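You operate a simulated robot arm through the tools that you are given. There is no shell and no other tool. Be economical: measure what you need, move in short steps, check, and stop when the job is done.

You are at the controls of a simulated robot arm. One attempt, no reset.

Task
Put one of the small green apples from the crate stand top in the blue punnet. Take the bruised apple and leave it in the green punnet. Fetch the blue belt bundle and set it on the handle end of the blue trolley's deck. Take the long grey block and put it on the drying rack bars. Stack the spares box labelled "springs" from the strip behind the box jig on top of the spares box marked "bolts". Put the 22 MM white block from the open end of the box bench on the strip behind the box jig and the 17 MM white block on the top of the stock rack's roof. Any order will do. Set down upright: long grey block.

Only the result counts: the job must be done as asked and must still hold three seconds after the hand-in. Knocking over, shifting, dropping, spilling or breaking anything else fails it.

Robot
A 7-joint arm with a vacuum gripper on a trunk, on a base that drives. Base frame: it is fixed to the floor where the robot stands at the start and does not move with it; the origin is under the middle of the robot, x ahead of it, y to its left, z up; the surface under the hand at the start is at about z = 940. Units: mm, degrees, N and s.
Its first joint turns from -166.0 to 166.0 degrees. Places, roughly: blue belt bundle (17x5x5 cm) [1000, -400, 900]; blue punnet (13x13x6 cm) [1600, 200, 900]; bruised apple (6x6x5 cm) [600, -100, 1000]; drying rack bars [-2700, 4400, 900]; green punnet (13x13x6 cm) [1000, -200, 900]; handle end of the blue trolley's deck [0, 700, 600]; long grey block (17x6x9 cm) [-100, 600, 700]; small green apple (6x6x5 cm) [500, 0, 1000]; spares box [-2500, -2250, 1000]; strip behind the box jig [-2400, -2200, 900]; top of the stock rack's roof [-4500, 200, 1200]; white block [-3500, -2250, 1000]. Payload 1.06 kg.
Tool frame: the origin (TCP) lies in the middle of the cups' lips, and z points out of the cups. The gripper has 1 cup of 24 mm across, covering 24 by 24 mm (tool x, y); the bellows give 8 mm. With the vacuum on, a cup seals on a smooth face that it is pressed against (1 to 4 N); it does not hold porous or soft things. The pull reaches 23 N.
Orientation is that of the tool frame in the base frame, as a unit quaternion [x, y, z, w]. With the cups facing straight down, the tool's x points along the base's -x, its y along +y and its z along -z.

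Tools
- The arm moves only by the tool play_rows. Its argument "series" is a list of rows, each a list of 7 numbers: the turn, a rotation vector about the tool's x, y, z in units of 4 degrees (1.0 is 4 degrees), then the shift along the tool's x, y, z in units of 25 mm (1.0 is 25 mm), then the vacuum: 1 switches it on, 0 off. In form: [[wx, wy, wz, x, y, z, valve], ...]. A call has 1 to 20 rows; each row shifts and turns the commanded pose from where the row before left it, along the tool's axes as they then stand. A call with a number of a shift or a turn outside -1 to 1 is refused whole. A row lasts 0.2 s, in which the tool goes at most 50 mm and 8.6 degrees; a call with a longer step from one row to the next is refused whole, and so is a gripper value outside its range. Where a pose cannot be reached the arm comes as near as it can. A force on the tool above 40 N (or 10 N above the force at the start of the call, whichever is more), or a blocked arm, ends the call early, and 0.2 s more pass. The pull builds up within a second once a cup has sealed. Time passes only in rows, and 0.2 s behind the last, so rows that do not move give it time. It gives the time, the measured TCP pose, the force on the tool (base axes) and the pull of the vacuum at its end, in the units of the frame above (readings bear some noise), with the torque about the TCP (base axes, N m) and any sound that the robot's microphone picked up.
- Cameras (640 x 400 px; columns grow to the right, rows downward): "scene" is now at [153.4, 223.3, 1444.2]; the picture's right is [0.23, -0.97, 0.00], its down [-0.91, -0.21, -0.36] and it looks along [0.35, 0.08, -0.93] (base axes); focal length 214 px, centre (320, 200). "wrist" rides on the gripper at [78, 19, -96] in the tool frame; the picture's right is [-0.24, 0.97, 0.00], its down [-0.71, -0.17, -0.68] and it looks along [-0.67, -0.16, 0.73] (tool axes); focal length 243 px, centre (320, 200).
- capture(camera): a new picture of that camera. It takes no simulated time.
- drive_base(legs): drives the robot by 1 to 6 legs, each [ahead, left, turn to the left] in mm, mm and degrees, along the robot's own axes; the way and the turn of a leg run together, so that a leg with both is an arc; at most 1500 mm and 180 degrees a leg. The arm and the cameras ride along, it lands a little off, and it stops where it bumps. It gives what a move gives.
- aim_head(pan, tilt): turns the head with the scene camera to pan (to the left, within 120 degrees either way) and tilt (down, from -29 to 69), counted from straight ahead of the robot. It gives what a move gives.
- pixel_to_xyz(camera, pixels): there is no depth. For up to 12 entries [column, row, z] of the newest picture of that camera ("zoom" is the newest enlarged one), the place [x, y] in the base frame at which the ray of that pixel passes the height z, good to about 2 mm. It takes no simulated time.
- inspect(camera, box): a new picture of the part [left, top, right, bottom] of that camera's present view, enlarged. It takes no simulated time.
- job_done(): hands the job in; it is judged then, once.

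Go step by step. Measure first, check grasps and placings, and put right what went wrong. The budget is 138 turns and 150 pictures, counting those below and the enlarged ones. Unless the task says otherwise, let go and move clear before handing in.

The tools are called after "Request:" as a command line: name --pt "numbers of a row" for each row, then --argument value for the rest, lists and objects as JSON in quotes. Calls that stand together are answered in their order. play_rows: Moves the arm, as the interface text tells. Its arguments: {"type":"object","properties":{"series":{"type":"array"}},"required":["series"]} The other tools are called the same way: drive_base (legs) drives the base; aim_head (pan, tilt) turns the head that bears the scene camera; capture (camera) takes a picture; pixel_to_xyz (camera, pixels) gives the place at which the rays of pixels pass given heights; inspect (camera, box) takes an enlarged picture of a part of a camera's view; job_done () hands the job in.

At the start:

```text
t: 0.0
position: [581.8, -94.6, 1290.0]
orientation: [0.0, 1.0, 0.0, 0.0]
contact_force: [-0.3, -0.3, -0.3]
ft_torque: [-0.03, -0.03, 0.01]
pull: 0.1
robot x, y, heading: [0.4, -0.2, -0.0]
head pan, tilt: [13.3, 68.8]
```

scene: 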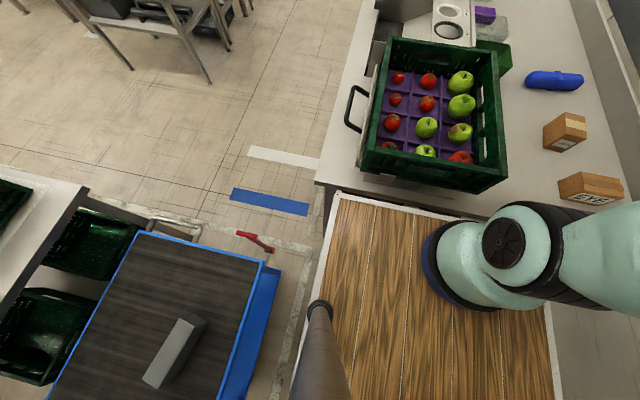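
wrist: 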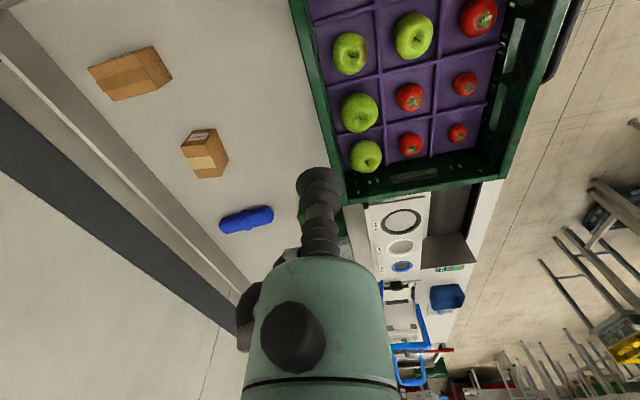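

The scene picture shows the apple crate around (435,115), with five green apples and several red fruits; the blue bundle is at (553,80). I'll enlarge the crate to find the bruised and the small green apples.

Request:
inspect --camera "scene" --box '[350, 30, 520, 200]'

Request:
inspect --camera "wrist" --box '[290, 0, 530, 200]'

Request:
inspect --camera "wrist" --box '[280, 180, 520, 400]'

```text
2.35 times, centred on (435, 115) of scene
```

zoom: 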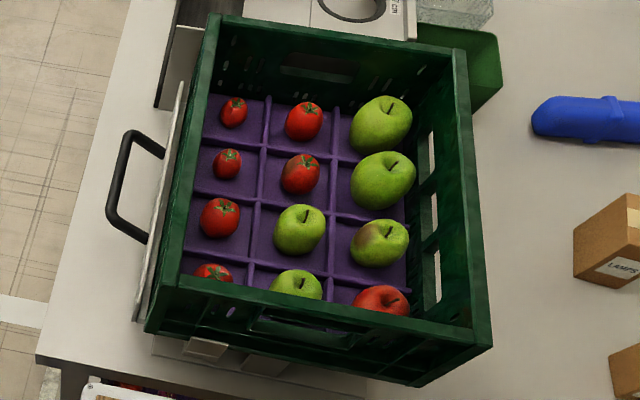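

```text
2.00 times, centred on (410, 100) of wrist
```

zoom: 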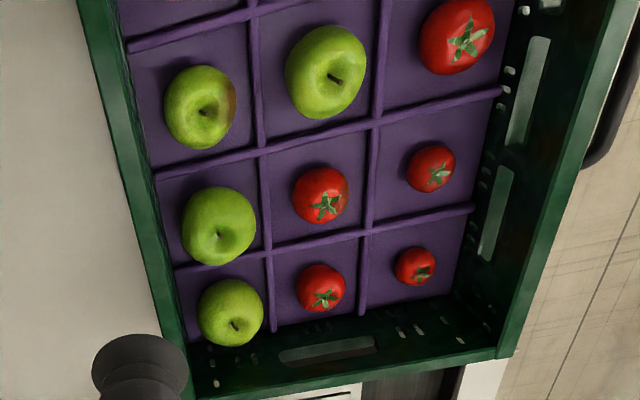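

```text
1.82 times, centred on (400, 290) of wrist
```

zoom: 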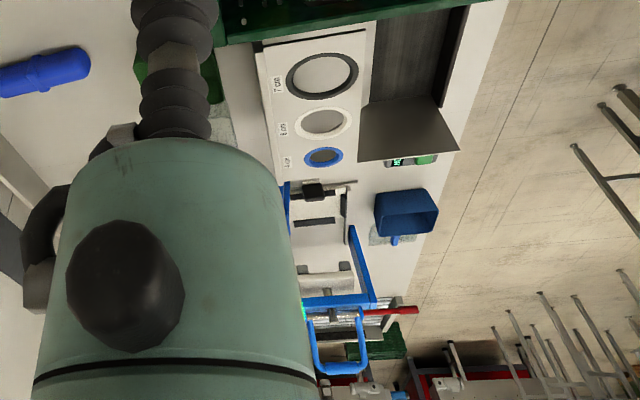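

The bruised apple (brown patch) is at scene (460,133); green apples are at (427,127), (425,153), (462,107) and (461,83). I'll locate them, the crate rims, and the bundle.

Request:
pixel_to_xyz --camera "scene" --pixels '[[427, 127, 990], [425, 153, 990], [460, 133, 990], [462, 107, 990], [461, 83, 990], [553, 80, 930], [490, 57, 930], [391, 38, 1060], [500, 50, 1060], [507, 178, 1060], [362, 168, 1060], [583, 130, 980]]'

Request:
aim_head --pan -15 --tilt 45

Request:
capture --camera "scene"

```text
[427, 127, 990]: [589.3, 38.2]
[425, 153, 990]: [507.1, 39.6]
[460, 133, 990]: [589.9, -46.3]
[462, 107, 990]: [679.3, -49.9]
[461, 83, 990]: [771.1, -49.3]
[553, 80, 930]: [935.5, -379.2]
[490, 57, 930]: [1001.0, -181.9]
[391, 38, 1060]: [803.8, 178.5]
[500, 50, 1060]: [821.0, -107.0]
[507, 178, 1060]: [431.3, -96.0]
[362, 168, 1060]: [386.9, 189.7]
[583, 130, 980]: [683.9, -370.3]
```

```text
t: 0.9
position: [582.7, -94.9, 1289.9]
orientation: [0.0, 1.0, 0.0, 0.0]
contact_force: [-0.2, 0.0, 0.1]
ft_torque: [0.01, 0.03, 0.02]
pull: 0.1
robot x, y, heading: [-0.4, -2.8, 0.1]
head pan, tilt: [-15.0, 45.0]
```

```text
144 pictures are left
```

scene: 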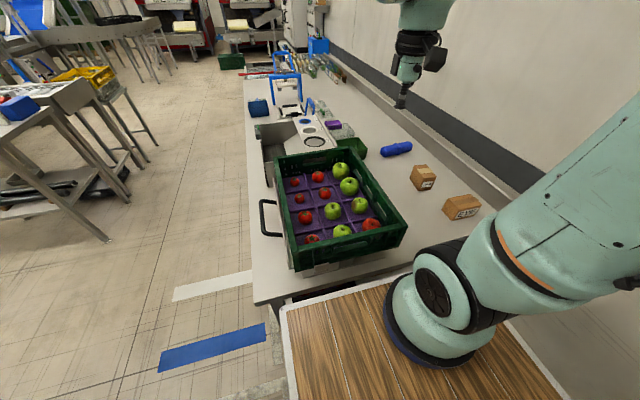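

The view shows the bench running ahead with crate, bundle (397,149), green punnet (350,148), and blue punnet (258,107). I'll look around to map the floor for driving.

Request:
pixel_to_xyz --camera "scene" --pixels '[[440, 350, 940], [440, 350, 700], [285, 310, 940], [285, 310, 700], [258, 108, 930], [254, 302, 900], [243, 85, 900], [397, 149, 930], [350, 148, 930], [215, 345, 0]]'

Request:
aim_head --pan 70 --tilt 40

Request:
capture --camera "scene"

Request:
aim_head --pan 120 --tilt 30

Request:
capture --camera "scene"

Request:
aim_head --pan -110 --tilt 30

Request:
capture --camera "scene"

```text
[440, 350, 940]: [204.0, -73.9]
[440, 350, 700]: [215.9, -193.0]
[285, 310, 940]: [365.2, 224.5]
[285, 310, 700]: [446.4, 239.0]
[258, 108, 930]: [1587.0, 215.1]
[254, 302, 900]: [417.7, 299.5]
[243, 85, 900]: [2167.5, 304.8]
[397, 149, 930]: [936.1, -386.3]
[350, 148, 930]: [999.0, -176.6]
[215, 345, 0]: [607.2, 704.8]
```

```text
t: 2.5
position: [582.5, -94.7, 1290.4]
orientation: [0.0, 1.0, 0.0, 0.0]
contact_force: [0.0, -0.1, -1.0]
ft_torque: [-0.03, -0.02, -0.01]
pull: 0.1
robot x, y, heading: [2.4, -0.3, -0.0]
head pan, tilt: [70.0, 40.0]
```

```text
143 pictures are left
```

scene: 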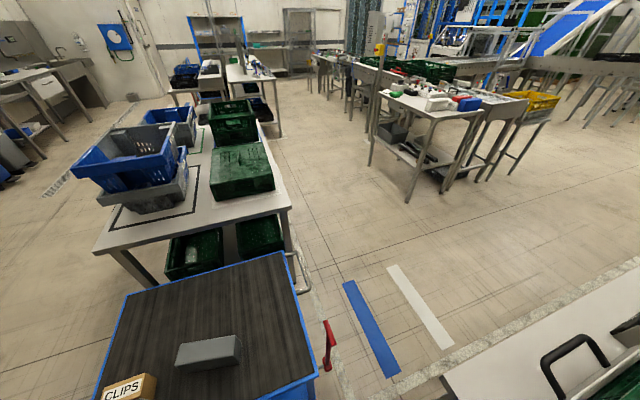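

```text
t: 3.7
position: [582.0, -94.8, 1289.7]
orientation: [0.0, 1.0, 0.0, 0.0]
contact_force: [-0.5, -0.2, 0.7]
ft_torque: [0.0, 0.0, -0.01]
pull: 0.1
robot x, y, heading: [1.3, 0.5, 0.2]
head pan, tilt: [120.0, 30.0]
```

```text
142 pictures are left
```

scene: 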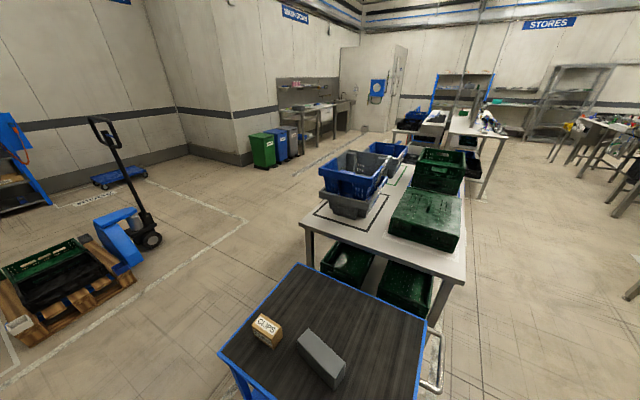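

```text
t: 7.0
position: [582.8, -93.9, 1289.5]
orientation: [0.0, 1.0, 0.0, 0.0]
contact_force: [-0.8, 0.8, -0.5]
ft_torque: [0.02, 0.01, 0.0]
pull: 0.1
robot x, y, heading: [1.5, -0.8, -0.1]
head pan, tilt: [-110.0, 30.0]
```

```text
141 pictures are left
```

scene: 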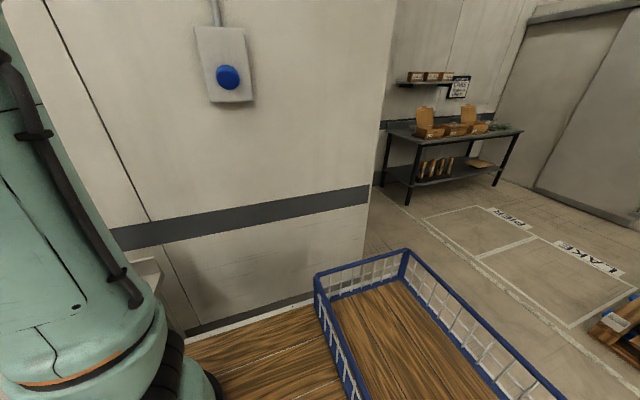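

Triangulating from both cameras the bruised apple sits near (600,-53), top about z 1005; the middle-column green ones (600,35) and (515,35) are the small ones. I'll descend above the bruised apple and look.

Request:
play_rows --pt "0 0 0 -0.36 0.84 0.9 0" --pt "0 0 0 -0.36 0.84 0.9 0" --pt "0 0 0 0 0 1 0" --pt "0 0 0 0 0 1 0" --pt "0 0 0 0 0 1 0" --pt "0 0 0 0 0 1 0" --pt "0 0 0 0 0 1 0" --pt "0 0 0 0 0 1 0"

Request:
capture --camera "wrist"

Request:
aim_head --pan -15 --tilt 60

Request:
capture --camera "scene"

```text
t: 8.8
position: [601.3, -52.1, 1095.3]
orientation: [0.0, 1.0, -0.001, 0.0]
contact_force: [0.4, -0.2, -0.2]
ft_torque: [0.0, -0.03, 0.0]
pull: 0.1
robot x, y, heading: [0.2, 2.4, 0.1]
head pan, tilt: [-110.0, 30.0]
```

```text
140 pictures are left
```

wrist: 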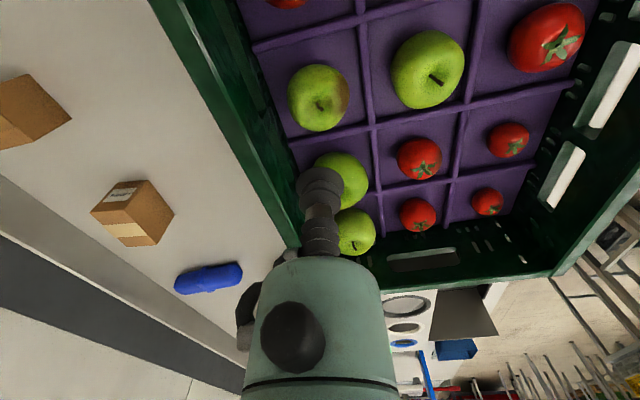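

```text
t: 10.5
position: [599.5, -51.7, 1096.0]
orientation: [0.0, 1.0, 0.0, 0.0]
contact_force: [-0.3, 0.4, 0.4]
ft_torque: [0.0, -0.01, 0.0]
pull: 0.0
robot x, y, heading: [2.2, 0.8, -0.1]
head pan, tilt: [-15.0, 60.0]
```

```text
139 pictures are left
```

scene: 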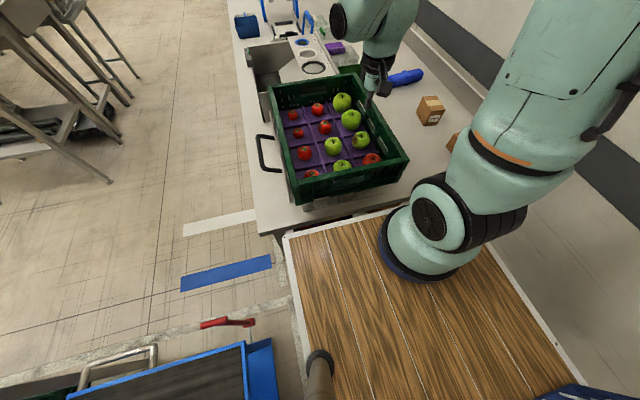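

Wrist shows the bruised apple with stem at (320,104), brown patch at (342,97). I'll compute its place, and the arm base at scene (425,245).

Request:
pixel_to_xyz --camera "wrist" --pixels '[[320, 104, 1003], [318, 98, 980], [427, 70, 980], [437, 78, 1003], [207, 279, 950], [207, 279, 930]]'

Request:
pixel_to_xyz --camera "scene" --pixels '[[425, 250, 700], [425, 250, 500], [285, 235, 700], [285, 235, 500], [361, 141, 980], [333, 147, 980], [341, 167, 980], [405, 77, 930]]'

Request:
inspect --camera "wrist" --box '[270, 20, 480, 150]'

```text
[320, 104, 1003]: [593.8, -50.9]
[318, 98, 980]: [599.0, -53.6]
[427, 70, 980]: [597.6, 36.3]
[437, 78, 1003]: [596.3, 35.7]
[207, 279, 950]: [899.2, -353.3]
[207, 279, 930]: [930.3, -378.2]
```

```text
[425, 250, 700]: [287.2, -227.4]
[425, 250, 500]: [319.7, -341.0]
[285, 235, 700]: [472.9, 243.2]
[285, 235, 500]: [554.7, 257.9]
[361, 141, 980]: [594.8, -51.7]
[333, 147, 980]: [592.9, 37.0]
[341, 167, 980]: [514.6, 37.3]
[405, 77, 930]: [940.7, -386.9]
```

```text
3.05 times, centred on (375, 85) of wrist
```

zoom: 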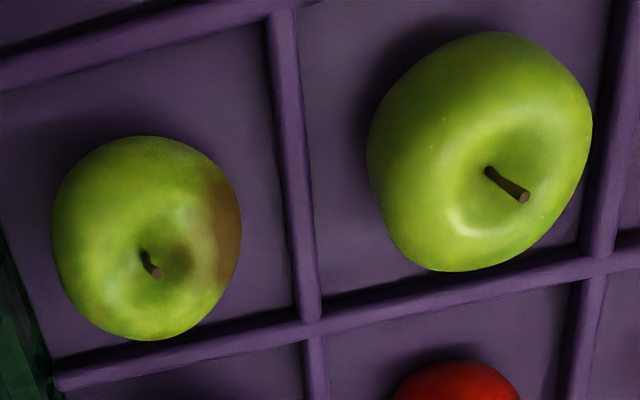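

The small ones measure about 28 mm in radius. The stem sits in the dimple, so I'll tilt the tool 28° and come onto the smooth far shoulder of the bruised apple.

Request:
play_rows --pt "0 1 0 0 0 0 0" --pt "0 1 0 0 0 0 0" --pt "0 1 0 0 0 0 0" --pt "0 1 0 0 0 0 0" --pt "0 1 0 0 0 0 0" --pt "0 1 0 0 0 0 0" --pt "0 1 0 0 0 0 0" --pt "0 0 0 -0.72 0 0.45 0" --pt "0 0 0 -0.72 0 0.45 0" --pt "0 0 0 -0.72 0 0.45 0"

Request:
capture --camera "wrist"

Request:
capture --camera "scene"

```text
t: 12.7
position: [631.0, -50.2, 1041.3]
orientation: [0.0, 0.97, -0.001, -0.242]
contact_force: [-0.7, 0.5, -0.2]
ft_torque: [0.02, -0.02, 0.0]
pull: 0.1
robot x, y, heading: [-0.2, -2.4, -0.2]
head pan, tilt: [-15.0, 60.0]
```

```text
137 pictures are left
```

wrist: 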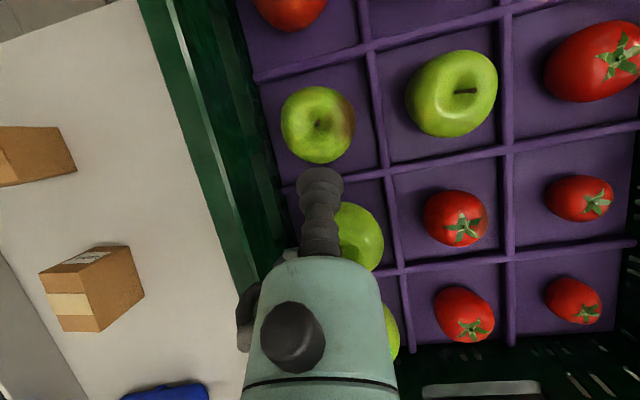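

```text
136 pictures are left
```

scene: 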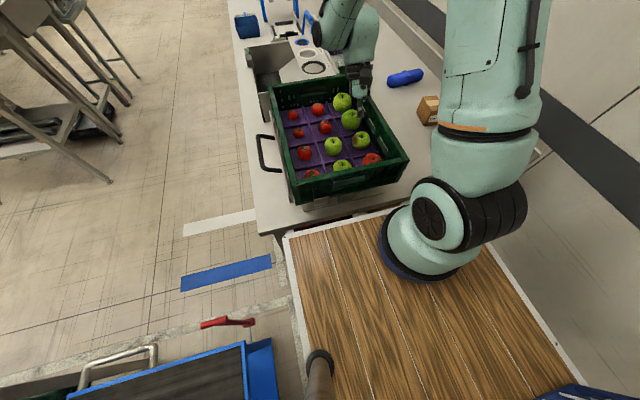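

The axis leads to the apple's shoulder at about (320,145). I'll advance with vacuum on in small steps.

Request:
play_rows --pt "0 0 0 0 0 0.7 1" --pt "0 0 0 0 0 0.5 1" --pt "0 0 0 0 0 0.1 1" --pt "0 0 0 0 0 0.1 1"

```text
t: 13.7
position: [615.6, -53.3, 1010.6]
orientation: [0.0, 0.97, 0.0, -0.242]
contact_force: [0.4, 0.1, 0.7]
ft_torque: [0.0, 0.03, 0.0]
pull: 0.0
robot x, y, heading: [1.8, 0.3, -0.2]
head pan, tilt: [-15.0, 60.0]
```

No contact yet; advancing further in 2.5 mm steps.

Request:
play_rows --pt "0 0 0 0 0 0.1 1" --pt "0 0 0 0 0 0.1 1" --pt "0 0 0 0 0 0.05 1"

```text
t: 14.5
position: [612.0, -51.3, 1004.0]
orientation: [0.0, 0.97, 0.0, -0.242]
contact_force: [0.2, 0.6, 0.6]
ft_torque: [0.02, 0.0, -0.02]
pull: 0.0
robot x, y, heading: [1.8, -2.0, 0.1]
head pan, tilt: [-15.0, 60.0]
```

Request:
play_rows --pt "0 0 0 0 0 0.1 1" --pt "0 0 0 0 0 0.1 1" --pt "0 0 0 0 0 0.05 1" --pt "0 0 0 0 0 0 1"

Request:
capture --camera "wrist"

```text
t: 15.5
position: [610.5, -53.4, 997.6]
orientation: [0.0, 0.97, 0.0, -0.242]
contact_force: [0.4, 1.6, 1.2]
ft_torque: [0.02, -0.05, 0.01]
pull: 0.1
robot x, y, heading: [3.0, 1.8, 0.2]
head pan, tilt: [-15.0, 60.0]
```

```text
135 pictures are left
```

wrist: 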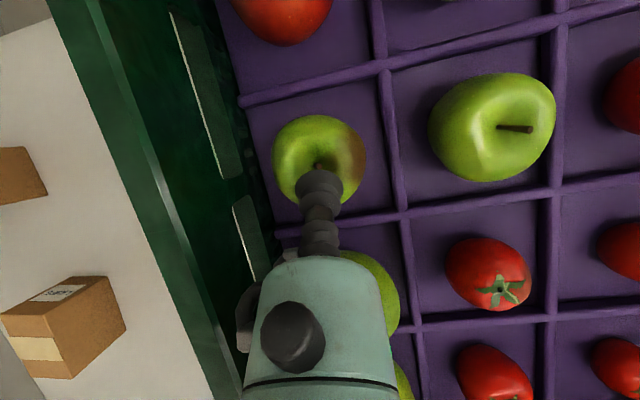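

Touching begins (1–2 N), with the stem just above the cup edge at (320,168). I'll press slightly more.

Request:
play_rows --pt "0 0 0 -0.12 0 0.08 1" --pt "0 0 0 0 0 0.06 1" --pt "0 0 0 0 0 0 1" --pt "0 0 0 0 0 0 1" --pt "0 0 0 0 0 0 1"

```text
t: 16.7
position: [611.3, -52.7, 992.6]
orientation: [0.0, 0.97, 0.0, -0.242]
contact_force: [0.9, -0.7, 8.5]
ft_torque: [-0.02, -0.02, -0.01]
pull: 23.2
robot x, y, heading: [-0.9, -3.5, -0.0]
head pan, tilt: [-15.0, 60.0]
```

Sealed at 23 N. Lifting straight up 200 mm, then levelling.

Request:
play_rows --pt "0 0 0 0.188 0 -0.353 1" --pt "0 0 0 0.188 0 -0.353 1" --pt "0 0 0 0.375 0 -0.706 1" --pt "0 0 0 0.469 0 -0.883 1" --pt "0 0 0 0.469 0 -0.883 1" --pt "0 0 0 0.469 0 -0.883 1" --pt "0 0 0 0.469 0 -0.883 1" --pt "0 0 0 0.469 0 -0.883 1" --pt "0 0 0 0.469 0 -0.883 1" --pt "0 -1 0 0 0 0 1" --pt "0 -1 0 0 0 0 1" --pt "0 -1 0 0 0 0 1" --pt "0 -1 0 0 0 0 1" --pt "0 -1 0 0 0 0 1" --pt "0 -1 0 0 0 0 1" --pt "0 -1 0 0 0 0 1"

Request:
inspect --camera "scene" --box '[220, 0, 480, 160]'

```text
t: 20.1
position: [611.6, -51.6, 1182.4]
orientation: [0.001, 1.0, 0.0, 0.0]
contact_force: [0.4, -0.8, -0.6]
ft_torque: [-0.01, 0.03, 0.0]
pull: 22.9
robot x, y, heading: [0.9, 1.0, -0.0]
head pan, tilt: [-15.0, 60.0]
```

```text
2.46 times, centred on (350, 80) of scene
```

zoom: 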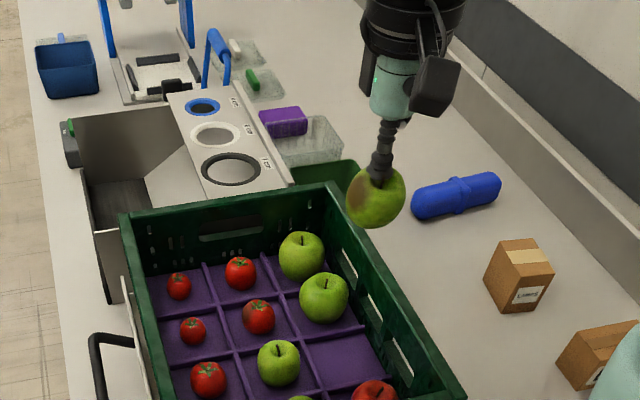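

Apple held. Moving forward over to the green punnet around (980,-180) and looking with the wrist camera.

Request:
play_rows --pt "0 0 0 -0.5 -0.2 0 1" --pt "0 0 0 -1 -0.4 0 1" --pt "0 0 0 -1 -0.4 0 1" --pt "0 0 0 -1 -0.4 0 1" --pt "0 0 0 -1 -0.4 0 1" --pt "0 0 0 -1 -0.4 0 1" --pt "0 0 0 -1 -0.4 0 1" --pt "0 0 0 -1 -0.4 0 1" --pt "0 0 0 -1 -0.4 0 1" --pt "0 0 0 -1 -0.4 0 1" --pt "0 0 0 -1 -0.4 0 1" --pt "0 0 0 -1 -0.4 0 1" --pt "0 0 0 -1 -0.4 0 1" --pt "0 0 0 -0.5 0 0 1"

Request:
capture --camera "wrist"

Request:
inspect --camera "scene" --box '[220, 0, 480, 160]'

```text
t: 23.1
position: [936.3, -177.2, 1184.3]
orientation: [0.001, 1.0, 0.0, 0.0]
contact_force: [-0.8, -0.3, 0.5]
ft_torque: [-0.03, -0.02, -0.01]
pull: 22.7
robot x, y, heading: [4.1, -0.9, 0.1]
head pan, tilt: [-15.0, 60.0]
```

```text
133 pictures are left
```

wrist: 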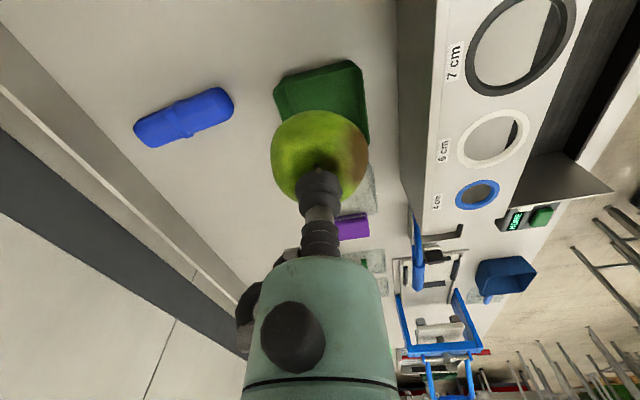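

```text
2.46 times, centred on (350, 80) of scene
```

zoom: 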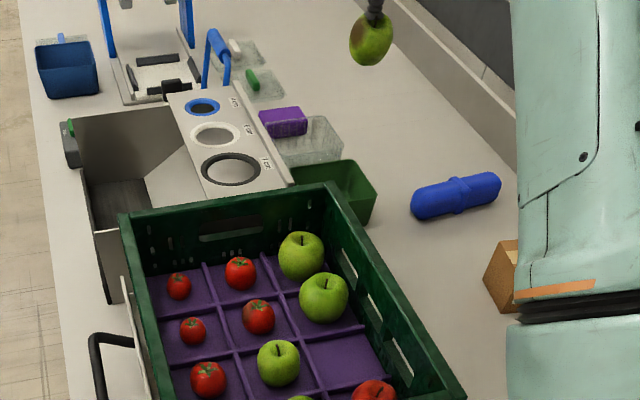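

The punnet's near rim runs from wrist (275,85) to (352,62), far right at (368,140). I'll get coordinates.

Request:
pixel_to_xyz --camera "wrist" --pixels '[[275, 83, 960], [352, 61, 960], [369, 142, 960], [275, 83, 940], [352, 61, 940], [369, 142, 940], [185, 117, 925], [397, 0, 900]]'

Request:
pixel_to_xyz --camera "zoom" --pixels '[[377, 186, 960], [352, 160, 960], [377, 186, 940], [352, 160, 940], [456, 196, 925], [455, 196, 940]]'

```text
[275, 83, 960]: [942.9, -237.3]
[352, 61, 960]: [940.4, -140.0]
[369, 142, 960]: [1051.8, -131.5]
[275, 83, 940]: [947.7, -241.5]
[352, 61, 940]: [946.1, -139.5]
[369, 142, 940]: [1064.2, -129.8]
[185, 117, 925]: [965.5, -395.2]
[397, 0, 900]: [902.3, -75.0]
```

```text
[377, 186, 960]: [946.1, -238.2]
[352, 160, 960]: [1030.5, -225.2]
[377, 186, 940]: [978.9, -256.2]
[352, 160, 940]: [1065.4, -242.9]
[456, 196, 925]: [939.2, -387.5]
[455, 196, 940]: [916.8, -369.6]
```

Punnet centre is about (1005,-185), rim z≈960. Moving above it and down a bit to check reach.

Request:
play_rows --pt "0 0 0 -0.9 -0.1 0 1" --pt "0 0 0 -0.9 -0.1 0 1" --pt "0 0 0 -0.9 -0.1 0 1" --pt "0 0 0 0 0 1 1" --pt "0 0 0 0 0 1 1" --pt "0 0 0 0 0 1 1"

Request:
capture --camera "wrist"

Request:
inspect --camera "scene" --box '[280, 20, 480, 140]'

```text
t: 24.5
position: [1005.2, -186.0, 1110.2]
orientation: [0.0, 1.0, 0.001, -0.001]
contact_force: [0.2, 0.5, -0.7]
ft_torque: [0.0, 0.02, -0.03]
pull: 22.5
robot x, y, heading: [3.4, 0.4, 0.0]
head pan, tilt: [-15.0, 60.0]
```

```text
131 pictures are left
```

wrist: 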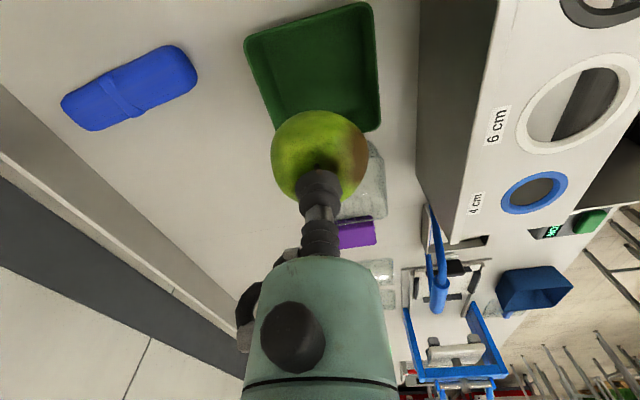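

```text
3.20 times, centred on (380, 80) of scene
```

zoom: 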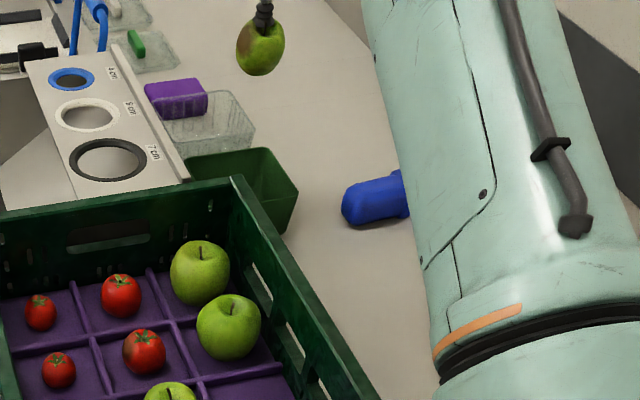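

Request:
pixel_to_xyz --camera "wrist" --pixels '[[244, 40, 960], [370, 3, 960], [382, 128, 960], [244, 40, 940], [370, 3, 940], [382, 128, 940], [265, 45, 905], [128, 88, 905], [128, 88, 920]]'

Request:
pixel_to_xyz --camera "zoom" --pixels '[[299, 193, 960], [268, 150, 960], [299, 193, 940], [268, 150, 940], [283, 232, 900]]'

```text
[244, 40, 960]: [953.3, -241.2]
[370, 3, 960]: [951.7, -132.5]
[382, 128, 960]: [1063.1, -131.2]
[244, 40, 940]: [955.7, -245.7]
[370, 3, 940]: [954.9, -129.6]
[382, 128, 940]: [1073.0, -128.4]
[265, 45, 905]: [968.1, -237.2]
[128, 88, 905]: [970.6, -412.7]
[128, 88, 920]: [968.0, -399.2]
```

```text
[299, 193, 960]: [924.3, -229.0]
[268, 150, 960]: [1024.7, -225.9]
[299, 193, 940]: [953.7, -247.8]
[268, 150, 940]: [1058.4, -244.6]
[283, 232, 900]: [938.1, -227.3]
```

The rim closes at z=940 with corners (955,-246), (955,-130), (1073,-128), so centre (1014,-187) and bench at 880. Lowering the apple inside.

Request:
play_rows --pt "0 0 0 -0.3 0 1 1" --pt "0 0 0 0 0 1 1" --pt "0 0 0 0 0 1 1" --pt "0 0 0 0 0 1 1" --pt "0 0 0 0 0 1 1" --pt "0 0 0 0 0 0.8 1" --pt "0 0 0 0 0 0.4 1"

Request:
inspect --camera "scene" --box '[280, 20, 480, 140]'

```text
t: 26.1
position: [1011.5, -185.4, 954.2]
orientation: [0.0, 1.0, 0.0, 0.0]
contact_force: [0.2, -0.7, -0.4]
ft_torque: [-0.04, 0.01, 0.01]
pull: 22.5
robot x, y, heading: [-0.7, -0.7, 0.2]
head pan, tilt: [-15.0, 60.0]
```

```text
3.20 times, centred on (380, 80) of scene
```

zoom: 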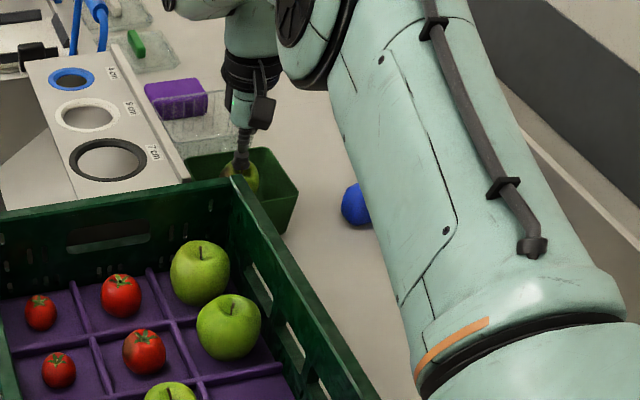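

Apple is inside the punnet. Lowering a few millimetres at a time until it touches, then releasing.

Request:
play_rows --pt "0 0 0 0 0 0.2 1" --pt "0 0 0 0 0 0.15 1" --pt "0 0 0 0 0 0.1 1"

```text
t: 26.9
position: [1012.1, -183.7, 941.2]
orientation: [0.0, 1.0, 0.0, 0.0]
contact_force: [0.0, 0.6, -0.8]
ft_torque: [-0.04, -0.01, -0.02]
pull: 23.3
robot x, y, heading: [-2.9, 3.9, 0.1]
head pan, tilt: [-15.0, 60.0]
```

Request:
play_rows --pt "0 0 0 0 0 0.1 1" --pt "0 0 0 0 0 0.1 1" --pt "0 0 0 0 0 0 1"

```text
t: 27.7
position: [1011.4, -184.2, 937.0]
orientation: [0.0, 1.0, 0.001, 0.001]
contact_force: [0.2, 0.3, -0.9]
ft_torque: [0.0, -0.01, 0.01]
pull: 23.2
robot x, y, heading: [-1.0, -0.7, -0.1]
head pan, tilt: [-15.0, 60.0]
```

Request:
play_rows --pt "0 0 0 0 0 0.12 1" --pt "0 0 0 0 0 0.1 1" --pt "0 0 0 0 0 0 1"

```text
t: 28.5
position: [1012.0, -183.1, 933.2]
orientation: [0.0, 1.0, 0.0, 0.0]
contact_force: [-0.6, 0.6, 0.2]
ft_torque: [0.0, -0.04, 0.03]
pull: 23.3
robot x, y, heading: [-4.2, -1.9, 0.2]
head pan, tilt: [-15.0, 60.0]
```

Request:
play_rows --pt "0 0 0 0 0 0.12 1" --pt "0 0 0 0 0 0 1"

```text
t: 29.1
position: [1010.8, -183.5, 929.4]
orientation: [0.001, 1.0, 0.001, 0.001]
contact_force: [0.8, -0.3, 8.9]
ft_torque: [0.03, -0.03, 0.01]
pull: 23.0
robot x, y, heading: [-1.2, 1.0, 0.1]
head pan, tilt: [-15.0, 60.0]
```

It is resting on the floor of the punnet (9 N). Releasing and lifting.

Request:
play_rows --pt "0 0 0 0 0 -0.1 0" --pt "0 0 0 0 0 0 0" --pt "0 0 0 0 0 0 0" --pt "0 0 0 0 0 0 0" --pt "0 0 0 0 0 -0.3 0" --pt "0 0 0 0 0 -1 0" --pt "0 0 0 0 0 -1 0" --pt "0 0 0 0 0 -1 0" --pt "0 0 0 0 0 -1 0" --pt "0 0 0 0 0 -1 0" --pt "0 0 0 0 0 -1 0" --pt "0 0 0 0 0 -1 0"

Request:
capture --camera "wrist"

```text
t: 31.7
position: [1011.9, -185.4, 1114.0]
orientation: [0.001, 1.0, -0.001, 0.001]
contact_force: [0.5, 0.4, -0.2]
ft_torque: [0.0, 0.03, 0.01]
pull: 0.1
robot x, y, heading: [-1.2, 0.3, 0.0]
head pan, tilt: [-15.0, 60.0]
```

```text
128 pictures are left
```

wrist: 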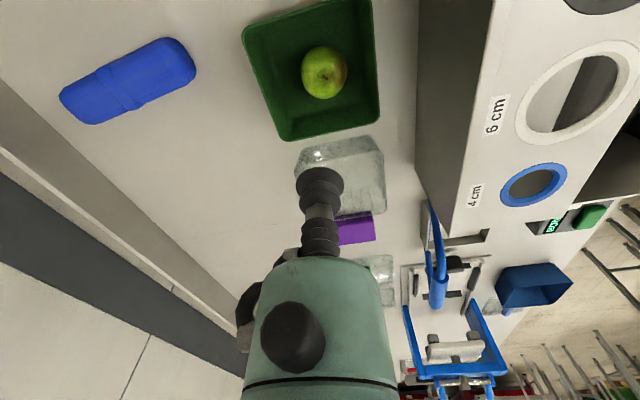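

The bruised apple lies in the green punnet (323,72). Next the blue bundle at about (970,-408): moving above it.

Request:
play_rows --pt "0 0 0 0.19 -0.95 0 0" --pt "0 0 0 0.19 -0.95 0 0" --pt "0 0 0 0.19 -0.95 0 0" --pt "0 0 0 0.19 -0.95 0 0" --pt "0 0 0 0.19 -0.95 0 0" --pt "0 0 0 0.19 -0.95 0.5 0" --pt "0 0 0 0.19 -0.95 0.5 0" --pt "0 0 0 0.19 -0.95 0.5 0" --pt "0 0 0 0.19 -0.95 0.5 0"

Request:
capture --camera "wrist"

Request:
capture --camera "scene"

```text
t: 33.7
position: [969.1, -398.2, 1063.2]
orientation: [-0.001, 1.0, 0.0, 0.0]
contact_force: [-0.2, 0.7, -0.3]
ft_torque: [-0.06, 0.01, 0.0]
pull: 0.1
robot x, y, heading: [-0.1, -1.1, 0.1]
head pan, tilt: [-15.0, 60.0]
```

```text
127 pictures are left
```

wrist: 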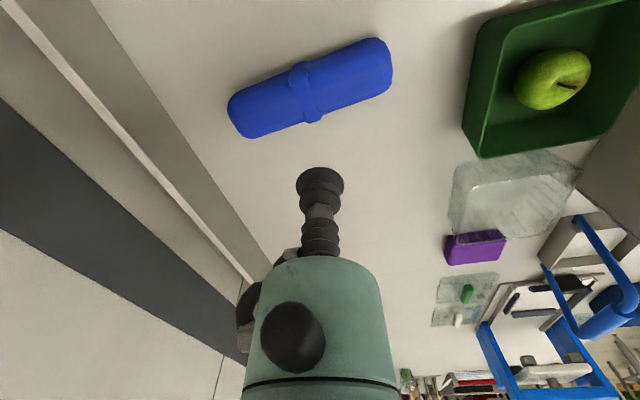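

```text
126 pictures are left
```

scene: 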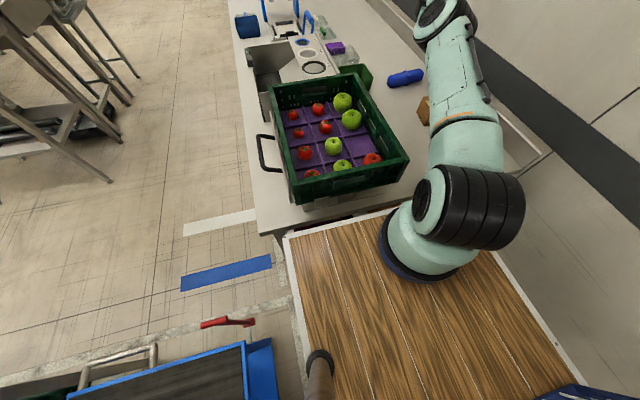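

The bundle spans wrist (230,115)–(390,60) with a raised strap at (306,92). I'll measure and enlarge.

Request:
inspect --camera "wrist" --box '[220, 30, 400, 145]'

Request:
pixel_to_xyz --camera "wrist" --pixels '[[306, 90, 930], [230, 112, 905], [391, 63, 905], [306, 90, 905], [301, 62, 905], [314, 122, 905], [340, 80, 925], [275, 102, 925]]'

Request:
pixel_to_xyz --camera "scene" --pixels '[[406, 77, 905], [406, 77, 925], [388, 81, 905], [424, 73, 905]]'

```text
3.48 times, centred on (310, 88) of wrist
```

zoom: 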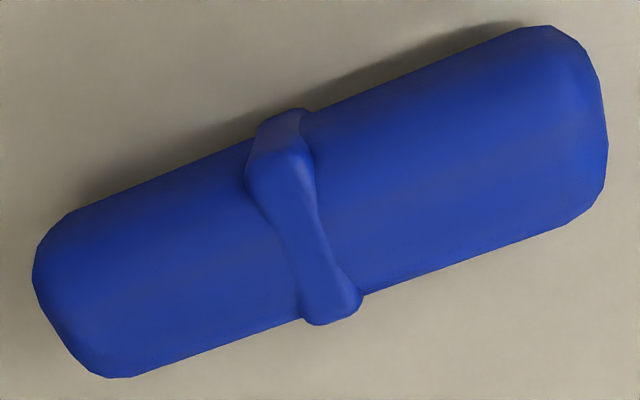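

```text
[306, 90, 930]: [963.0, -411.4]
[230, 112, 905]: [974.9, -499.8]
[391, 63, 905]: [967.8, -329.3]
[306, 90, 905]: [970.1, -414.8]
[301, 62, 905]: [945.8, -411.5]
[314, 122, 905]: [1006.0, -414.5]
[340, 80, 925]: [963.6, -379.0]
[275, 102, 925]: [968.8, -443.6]
```

```text
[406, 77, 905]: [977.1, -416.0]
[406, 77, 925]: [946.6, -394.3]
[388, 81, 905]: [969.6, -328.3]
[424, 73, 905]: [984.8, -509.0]
```

The bundle lies along y, centre (971,-415), top ≈930. I'll take it just beside the strap at (970,-391).

Request:
play_rows --pt "0 0 0 0 0.28 1 1" --pt "0 0 0 0 0 1 1" --pt "0 0 0 0 0 1 1" --pt "0 0 0 0 0 1 1" --pt "0 0 0 0 0 0.8 1" --pt "0 0 0 0 0 0.1 1" --pt "0 0 0 0 0 0.1 1" --pt "0 0 0 0 0 0 1"

Request:
capture --camera "wrist"

```text
t: 35.5
position: [968.0, -391.1, 940.0]
orientation: [0.0, 1.0, 0.0, 0.001]
contact_force: [0.8, 0.1, -0.3]
ft_torque: [-0.01, -0.03, -0.03]
pull: 0.0
robot x, y, heading: [0.1, 2.7, -0.1]
head pan, tilt: [-15.0, 60.0]
```

```text
124 pictures are left
```

wrist: 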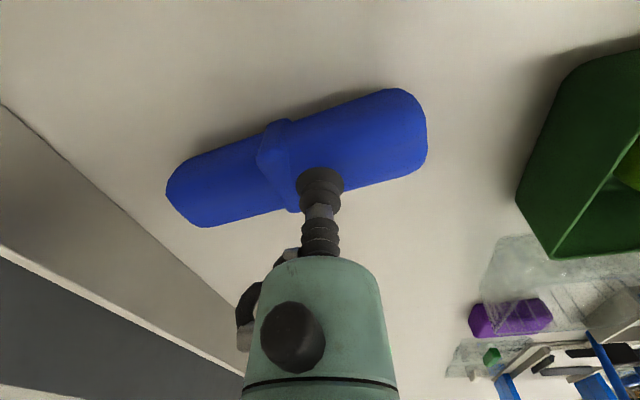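

Request:
pixel_to_xyz --camera "wrist" --pixels '[[322, 112, 905], [345, 186, 905], [425, 120, 905], [168, 200, 905], [200, 228, 900], [395, 90, 900]]'

```text
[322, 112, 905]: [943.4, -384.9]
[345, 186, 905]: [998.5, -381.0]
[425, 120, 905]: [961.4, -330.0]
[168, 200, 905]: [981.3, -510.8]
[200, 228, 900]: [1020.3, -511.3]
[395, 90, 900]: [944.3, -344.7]
```

Centre line at this y is x≈971, so the cup is well placed. Descending to contact.

Request:
play_rows --pt "0 0 0 -0.1 0 0.2 1" --pt "0 0 0 0 0 0.15 1" --pt "0 0 0 0 0 0.1 1" --pt "0 0 0 0 0 0 1"

```text
t: 36.5
position: [969.8, -391.3, 927.8]
orientation: [0.0, 1.0, 0.001, 0.0]
contact_force: [-1.2, 0.1, -0.2]
ft_torque: [0.09, 0.03, 0.0]
pull: 22.6
robot x, y, heading: [3.2, -1.3, -0.0]
head pan, tilt: [-15.0, 60.0]
```

Sealed with 22.6 N. Lifting gently.

Request:
play_rows --pt "0 0 0 0 0 -0.1 1" --pt "0 0 0 0 0 -0.2 1" --pt "0 0 0 0 0 -0.4 1" --pt "0 0 0 0 0 -0.8 1" --pt "0 0 0 0 0 -1 1" --pt "0 0 0 0 0 -1 1" --pt "0 0 0 0 0 -1 1" --pt "0 0 0 0 0 -1 1" --pt "0 0 0 0 0 -1 1" --pt "0 0 0 0 0 -1 1" --pt "0 0 0 0 0 -1 1" --pt "0 0 0 0 0 -1 1" --pt "0 0 0 0 0 -1 1"

Request:
capture --camera "wrist"

```text
t: 39.3
position: [957.0, -384.9, 1169.1]
orientation: [0.0, 1.0, -0.001, 0.0]
contact_force: [0.5, 0.5, -3.0]
ft_torque: [0.04, 0.04, 0.0]
pull: 22.9
out of reach, approached as far as the arm can: row 11, 12, 13
robot x, y, heading: [-1.2, 1.8, -0.1]
head pan, tilt: [-15.0, 60.0]
```

```text
123 pictures are left
```

wrist: 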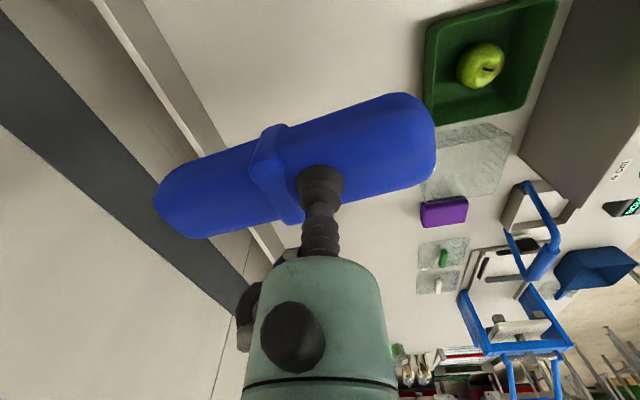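

The bundle hangs stably (about 0.3 kg). I'll look at the trolley deck on the left and query the wooden deck geometry.

Request:
pixel_to_xyz --camera "scene" --pixels '[[285, 235, 800], [285, 235, 880], [425, 250, 800], [425, 250, 880], [580, 385, 880], [580, 385, 800]]'

Request:
aim_head --pan 90 --tilt 60

Request:
capture --camera "scene"

Request:
aim_head --pan -80 --tilt 68

Request:
capture --camera "scene"

```text
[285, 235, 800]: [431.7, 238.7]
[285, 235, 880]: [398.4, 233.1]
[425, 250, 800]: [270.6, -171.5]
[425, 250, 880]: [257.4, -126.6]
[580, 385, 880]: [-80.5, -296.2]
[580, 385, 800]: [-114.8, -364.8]
```

```text
t: 41.1
position: [956.9, -385.1, 1168.1]
orientation: [0.0, 1.0, 0.0, 0.0]
contact_force: [0.2, -0.8, -2.5]
ft_torque: [0.06, 0.01, 0.01]
pull: 22.9
robot x, y, heading: [1.3, 3.9, 0.1]
head pan, tilt: [90.0, 60.0]
```

```text
122 pictures are left
```

scene: 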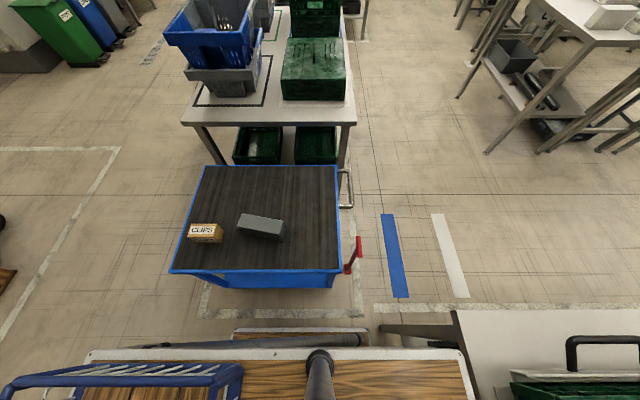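

```text
t: 43.7
position: [956.8, -384.9, 1167.9]
orientation: [0.001, 1.0, 0.001, 0.0]
contact_force: [-0.6, 0.2, -2.8]
ft_torque: [0.1, 0.03, 0.05]
pull: 22.8
robot x, y, heading: [-1.6, 1.6, 0.3]
head pan, tilt: [-80.0, 68.0]
```

```text
121 pictures are left
```

scene: 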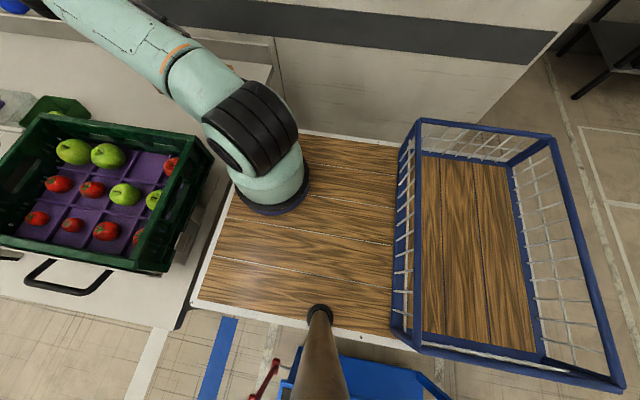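

Now the whole carrier is visible: arm base ring at (270,190), cage behind. Measuring the arm axis and carrier edges.

Request:
pixel_to_xyz --camera "scene" --pixels '[[270, 193, 850], [270, 193, 750], [193, 302, 850], [193, 302, 750], [315, 135, 850], [315, 135, 750], [395, 350, 850], [395, 350, 750], [620, 385, 850], [540, 140, 850], [12, 207, 880], [410, 130, 850]]'

Request:
aim_head --pan 100 --tilt 68

Request:
capture --camera "scene"

```text
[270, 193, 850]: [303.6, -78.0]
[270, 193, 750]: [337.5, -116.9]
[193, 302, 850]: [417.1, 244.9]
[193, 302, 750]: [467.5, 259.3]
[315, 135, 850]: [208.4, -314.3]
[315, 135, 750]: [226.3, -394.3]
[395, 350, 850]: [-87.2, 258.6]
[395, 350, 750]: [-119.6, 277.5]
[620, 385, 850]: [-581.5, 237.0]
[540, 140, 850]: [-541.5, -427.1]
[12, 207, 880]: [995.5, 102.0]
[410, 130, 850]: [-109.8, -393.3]
```

```text
t: 46.4
position: [956.8, -386.3, 1168.7]
orientation: [0.0, 1.0, 0.0, 0.0]
contact_force: [0.4, 0.3, -3.6]
ft_torque: [0.09, 0.03, 0.02]
pull: 23.1
robot x, y, heading: [0.5, -2.0, -0.0]
head pan, tilt: [100.0, 68.0]
```

```text
120 pictures are left
```

scene: 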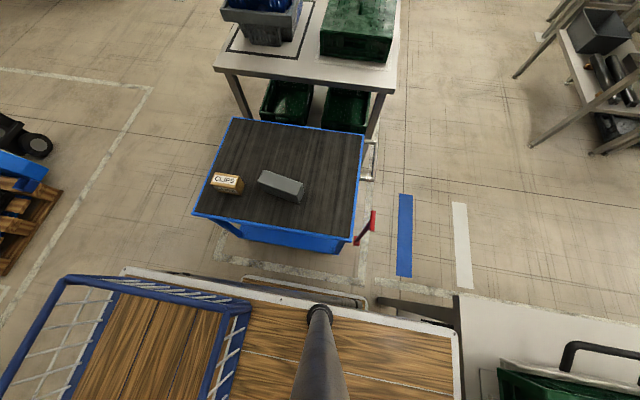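

The trolley deck has corners (233,119), (363,133), (350,240), (193,214), with the handle on its right (+x) side. Measuring.

Request:
pixel_to_xyz --camera "scene" --pixels '[[233, 119, 650], [363, 133, 650], [350, 240, 650], [193, 214, 650], [281, 185, 700], [226, 182, 690], [372, 160, 700], [373, 225, 700], [310, 330, 930], [320, 312, 1300]]'

Request:
inspect --camera "scene" --box '[180, 100, 390, 280]'

```text
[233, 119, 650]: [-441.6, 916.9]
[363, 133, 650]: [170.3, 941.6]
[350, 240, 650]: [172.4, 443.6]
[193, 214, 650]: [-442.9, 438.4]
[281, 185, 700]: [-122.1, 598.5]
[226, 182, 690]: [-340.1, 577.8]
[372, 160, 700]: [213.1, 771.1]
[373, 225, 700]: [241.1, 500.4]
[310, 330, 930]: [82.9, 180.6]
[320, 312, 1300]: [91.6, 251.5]
```

```text
2.22 times, centred on (285, 190) of scene
```

zoom: 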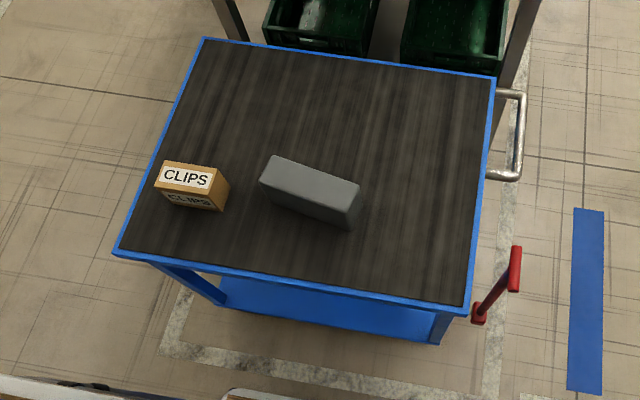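

The trolley deck spans x −442…171, y 441…930; handle end is the +x side, bundle target ≈(75,690). The camera mast at (90,250) would be in the arm's way, so I'll back the base straight 350 mm so the arm reaches left in front of the mast.

Request:
drive_base --legs '[[-350, 0, 0]]'

Request:
capture --camera "scene"

Request:
aim_head --pan -40 --tilt 60

Request:
capture --camera "scene"

```text
t: 48.7
position: [599.8, -392.8, 1169.3]
orientation: [0.005, 1.0, -0.001, 0.0]
contact_force: [-0.7, 0.2, -2.5]
ft_torque: [0.1, 0.0, 0.0]
pull: 22.7
robot x, y, heading: [-351.9, 3.0, -0.7]
head pan, tilt: [100.0, 68.0]
```

```text
118 pictures are left
```

scene: 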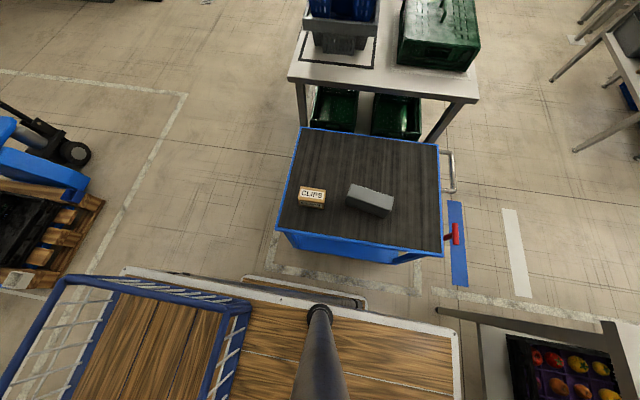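

```text
t: 50.9
position: [599.3, -392.3, 1168.5]
orientation: [0.005, 1.0, 0.0, 0.0]
contact_force: [0.0, 0.4, -2.5]
ft_torque: [0.09, 0.0, 0.01]
pull: 22.7
robot x, y, heading: [-354.3, 1.4, -0.4]
head pan, tilt: [-40.0, 60.0]
```

```text
117 pictures are left
```

scene: 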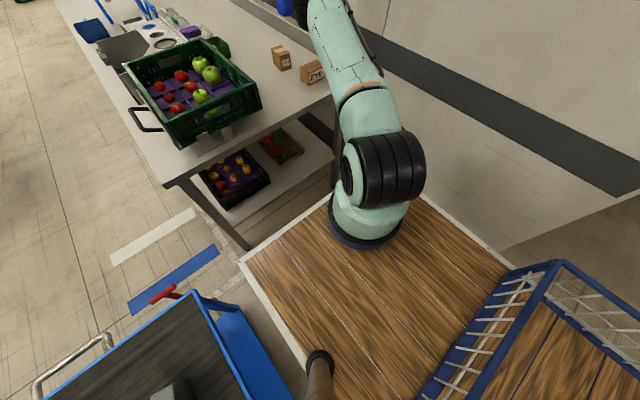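

Arm base is clear of the mast. I'll swing the bundle on an arc at z≈1168 around to the left, first to (620,0) then (500,400).

Request:
play_rows --pt "0 0 0 -0.05 0.5 0 1" --pt "0 0 0 -0.05 0.98 0 1" --pt "0 0 0 -0.05 0.98 0 1" --pt "0 0 0 -0.05 0.98 0 1" --pt "0 0 0 -0.05 0.98 0 1" --pt "0 0 0 -0.05 0.98 0 1" --pt "0 0 0 -0.05 0.98 0 1" --pt "0 0 0 -0.05 0.98 0 1" --pt "0 0 0 -0.05 0.98 0 1" --pt "0 0 0 -0.05 0.98 0 1" --pt "0 0 0 -0.05 0.98 0 1" --pt "0 0 0 -0.05 0.98 0 1" --pt "0 0 0 -0.05 0.98 0 1" --pt "0 0 0 -0.05 0.98 0 1" --pt "0 0 0 -0.05 0.98 0 1" --pt "0 0 0 -0.05 0.98 0 1" --pt "0 0 0 0.2 0.98 0 1" --pt "0 0 0 0.3 0.95 0 1" --pt "0 0 0 0.3 0.95 0 1" --pt "0 0 0 0.3 0.95 0 1"

Request:
play_rows --pt "0 0 0 0.3 0.9 0 1" --pt "0 0 0 0.3 0.9 0 1" --pt "0 0 0 0.3 0.9 0 1" --pt "0 0 0 0.3 0.9 0 1" --pt "0 0 0 0.3 0.9 0 1" --pt "0 0 0 0.4 0.9 0 1" --pt "0 0 0 0.5 0.9 0 1" --pt "0 0 0 0.5 0.8 0 1" --pt "0 0 0 0.6 0.8 0 1" --pt "0 0 0 0.7 0.7 0 1" --pt "0 0 0 0.8 0.6 0 1" --pt "0 0 0 0.9 0.5 0 1" --pt "0 0 0 0.9 0.4 0 1"

Request:
aim_head --pan 70 --tilt 60

Request:
capture --camera "scene"

```text
t: 55.1
position: [604.9, -344.5, 1157.4]
orientation: [-0.01, 1.0, 0.002, -0.019]
contact_force: [0.1, 0.0, -3.5]
ft_torque: [0.09, 0.03, -0.02]
pull: 22.7
out of reach, approached as far as the arm can: row 3, 4, 5, 6, 7, 8, 9, 10, 11, 12, 13, 14, 15, 16, 17, 18, 19, 20
robot x, y, heading: [-353.1, 0.4, -0.2]
head pan, tilt: [-40.0, 60.0]
```

```text
t: 57.9
position: [604.5, -344.4, 1158.4]
orientation: [-0.01, 1.0, 0.002, -0.018]
contact_force: [0.0, 0.2, -3.3]
ft_torque: [0.08, 0.05, 0.01]
pull: 22.5
out of reach, approached as far as the arm can: row 1, 2, 3, 4, 5, 6, 7, 8, 9, 10, 11, 12, 13
robot x, y, heading: [-355.4, -2.9, -0.6]
head pan, tilt: [-40.0, 60.0]
```

```text
t: 59.8
position: [605.2, -343.8, 1158.2]
orientation: [-0.011, 1.0, 0.002, -0.018]
contact_force: [-0.6, -0.2, -2.2]
ft_torque: [0.08, 0.02, 0.01]
pull: 22.4
robot x, y, heading: [-352.7, 0.8, -0.4]
head pan, tilt: [70.0, 60.0]
```

```text
116 pictures are left
```

scene: 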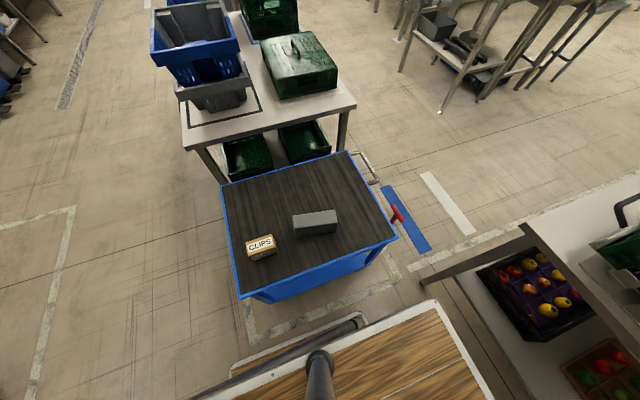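

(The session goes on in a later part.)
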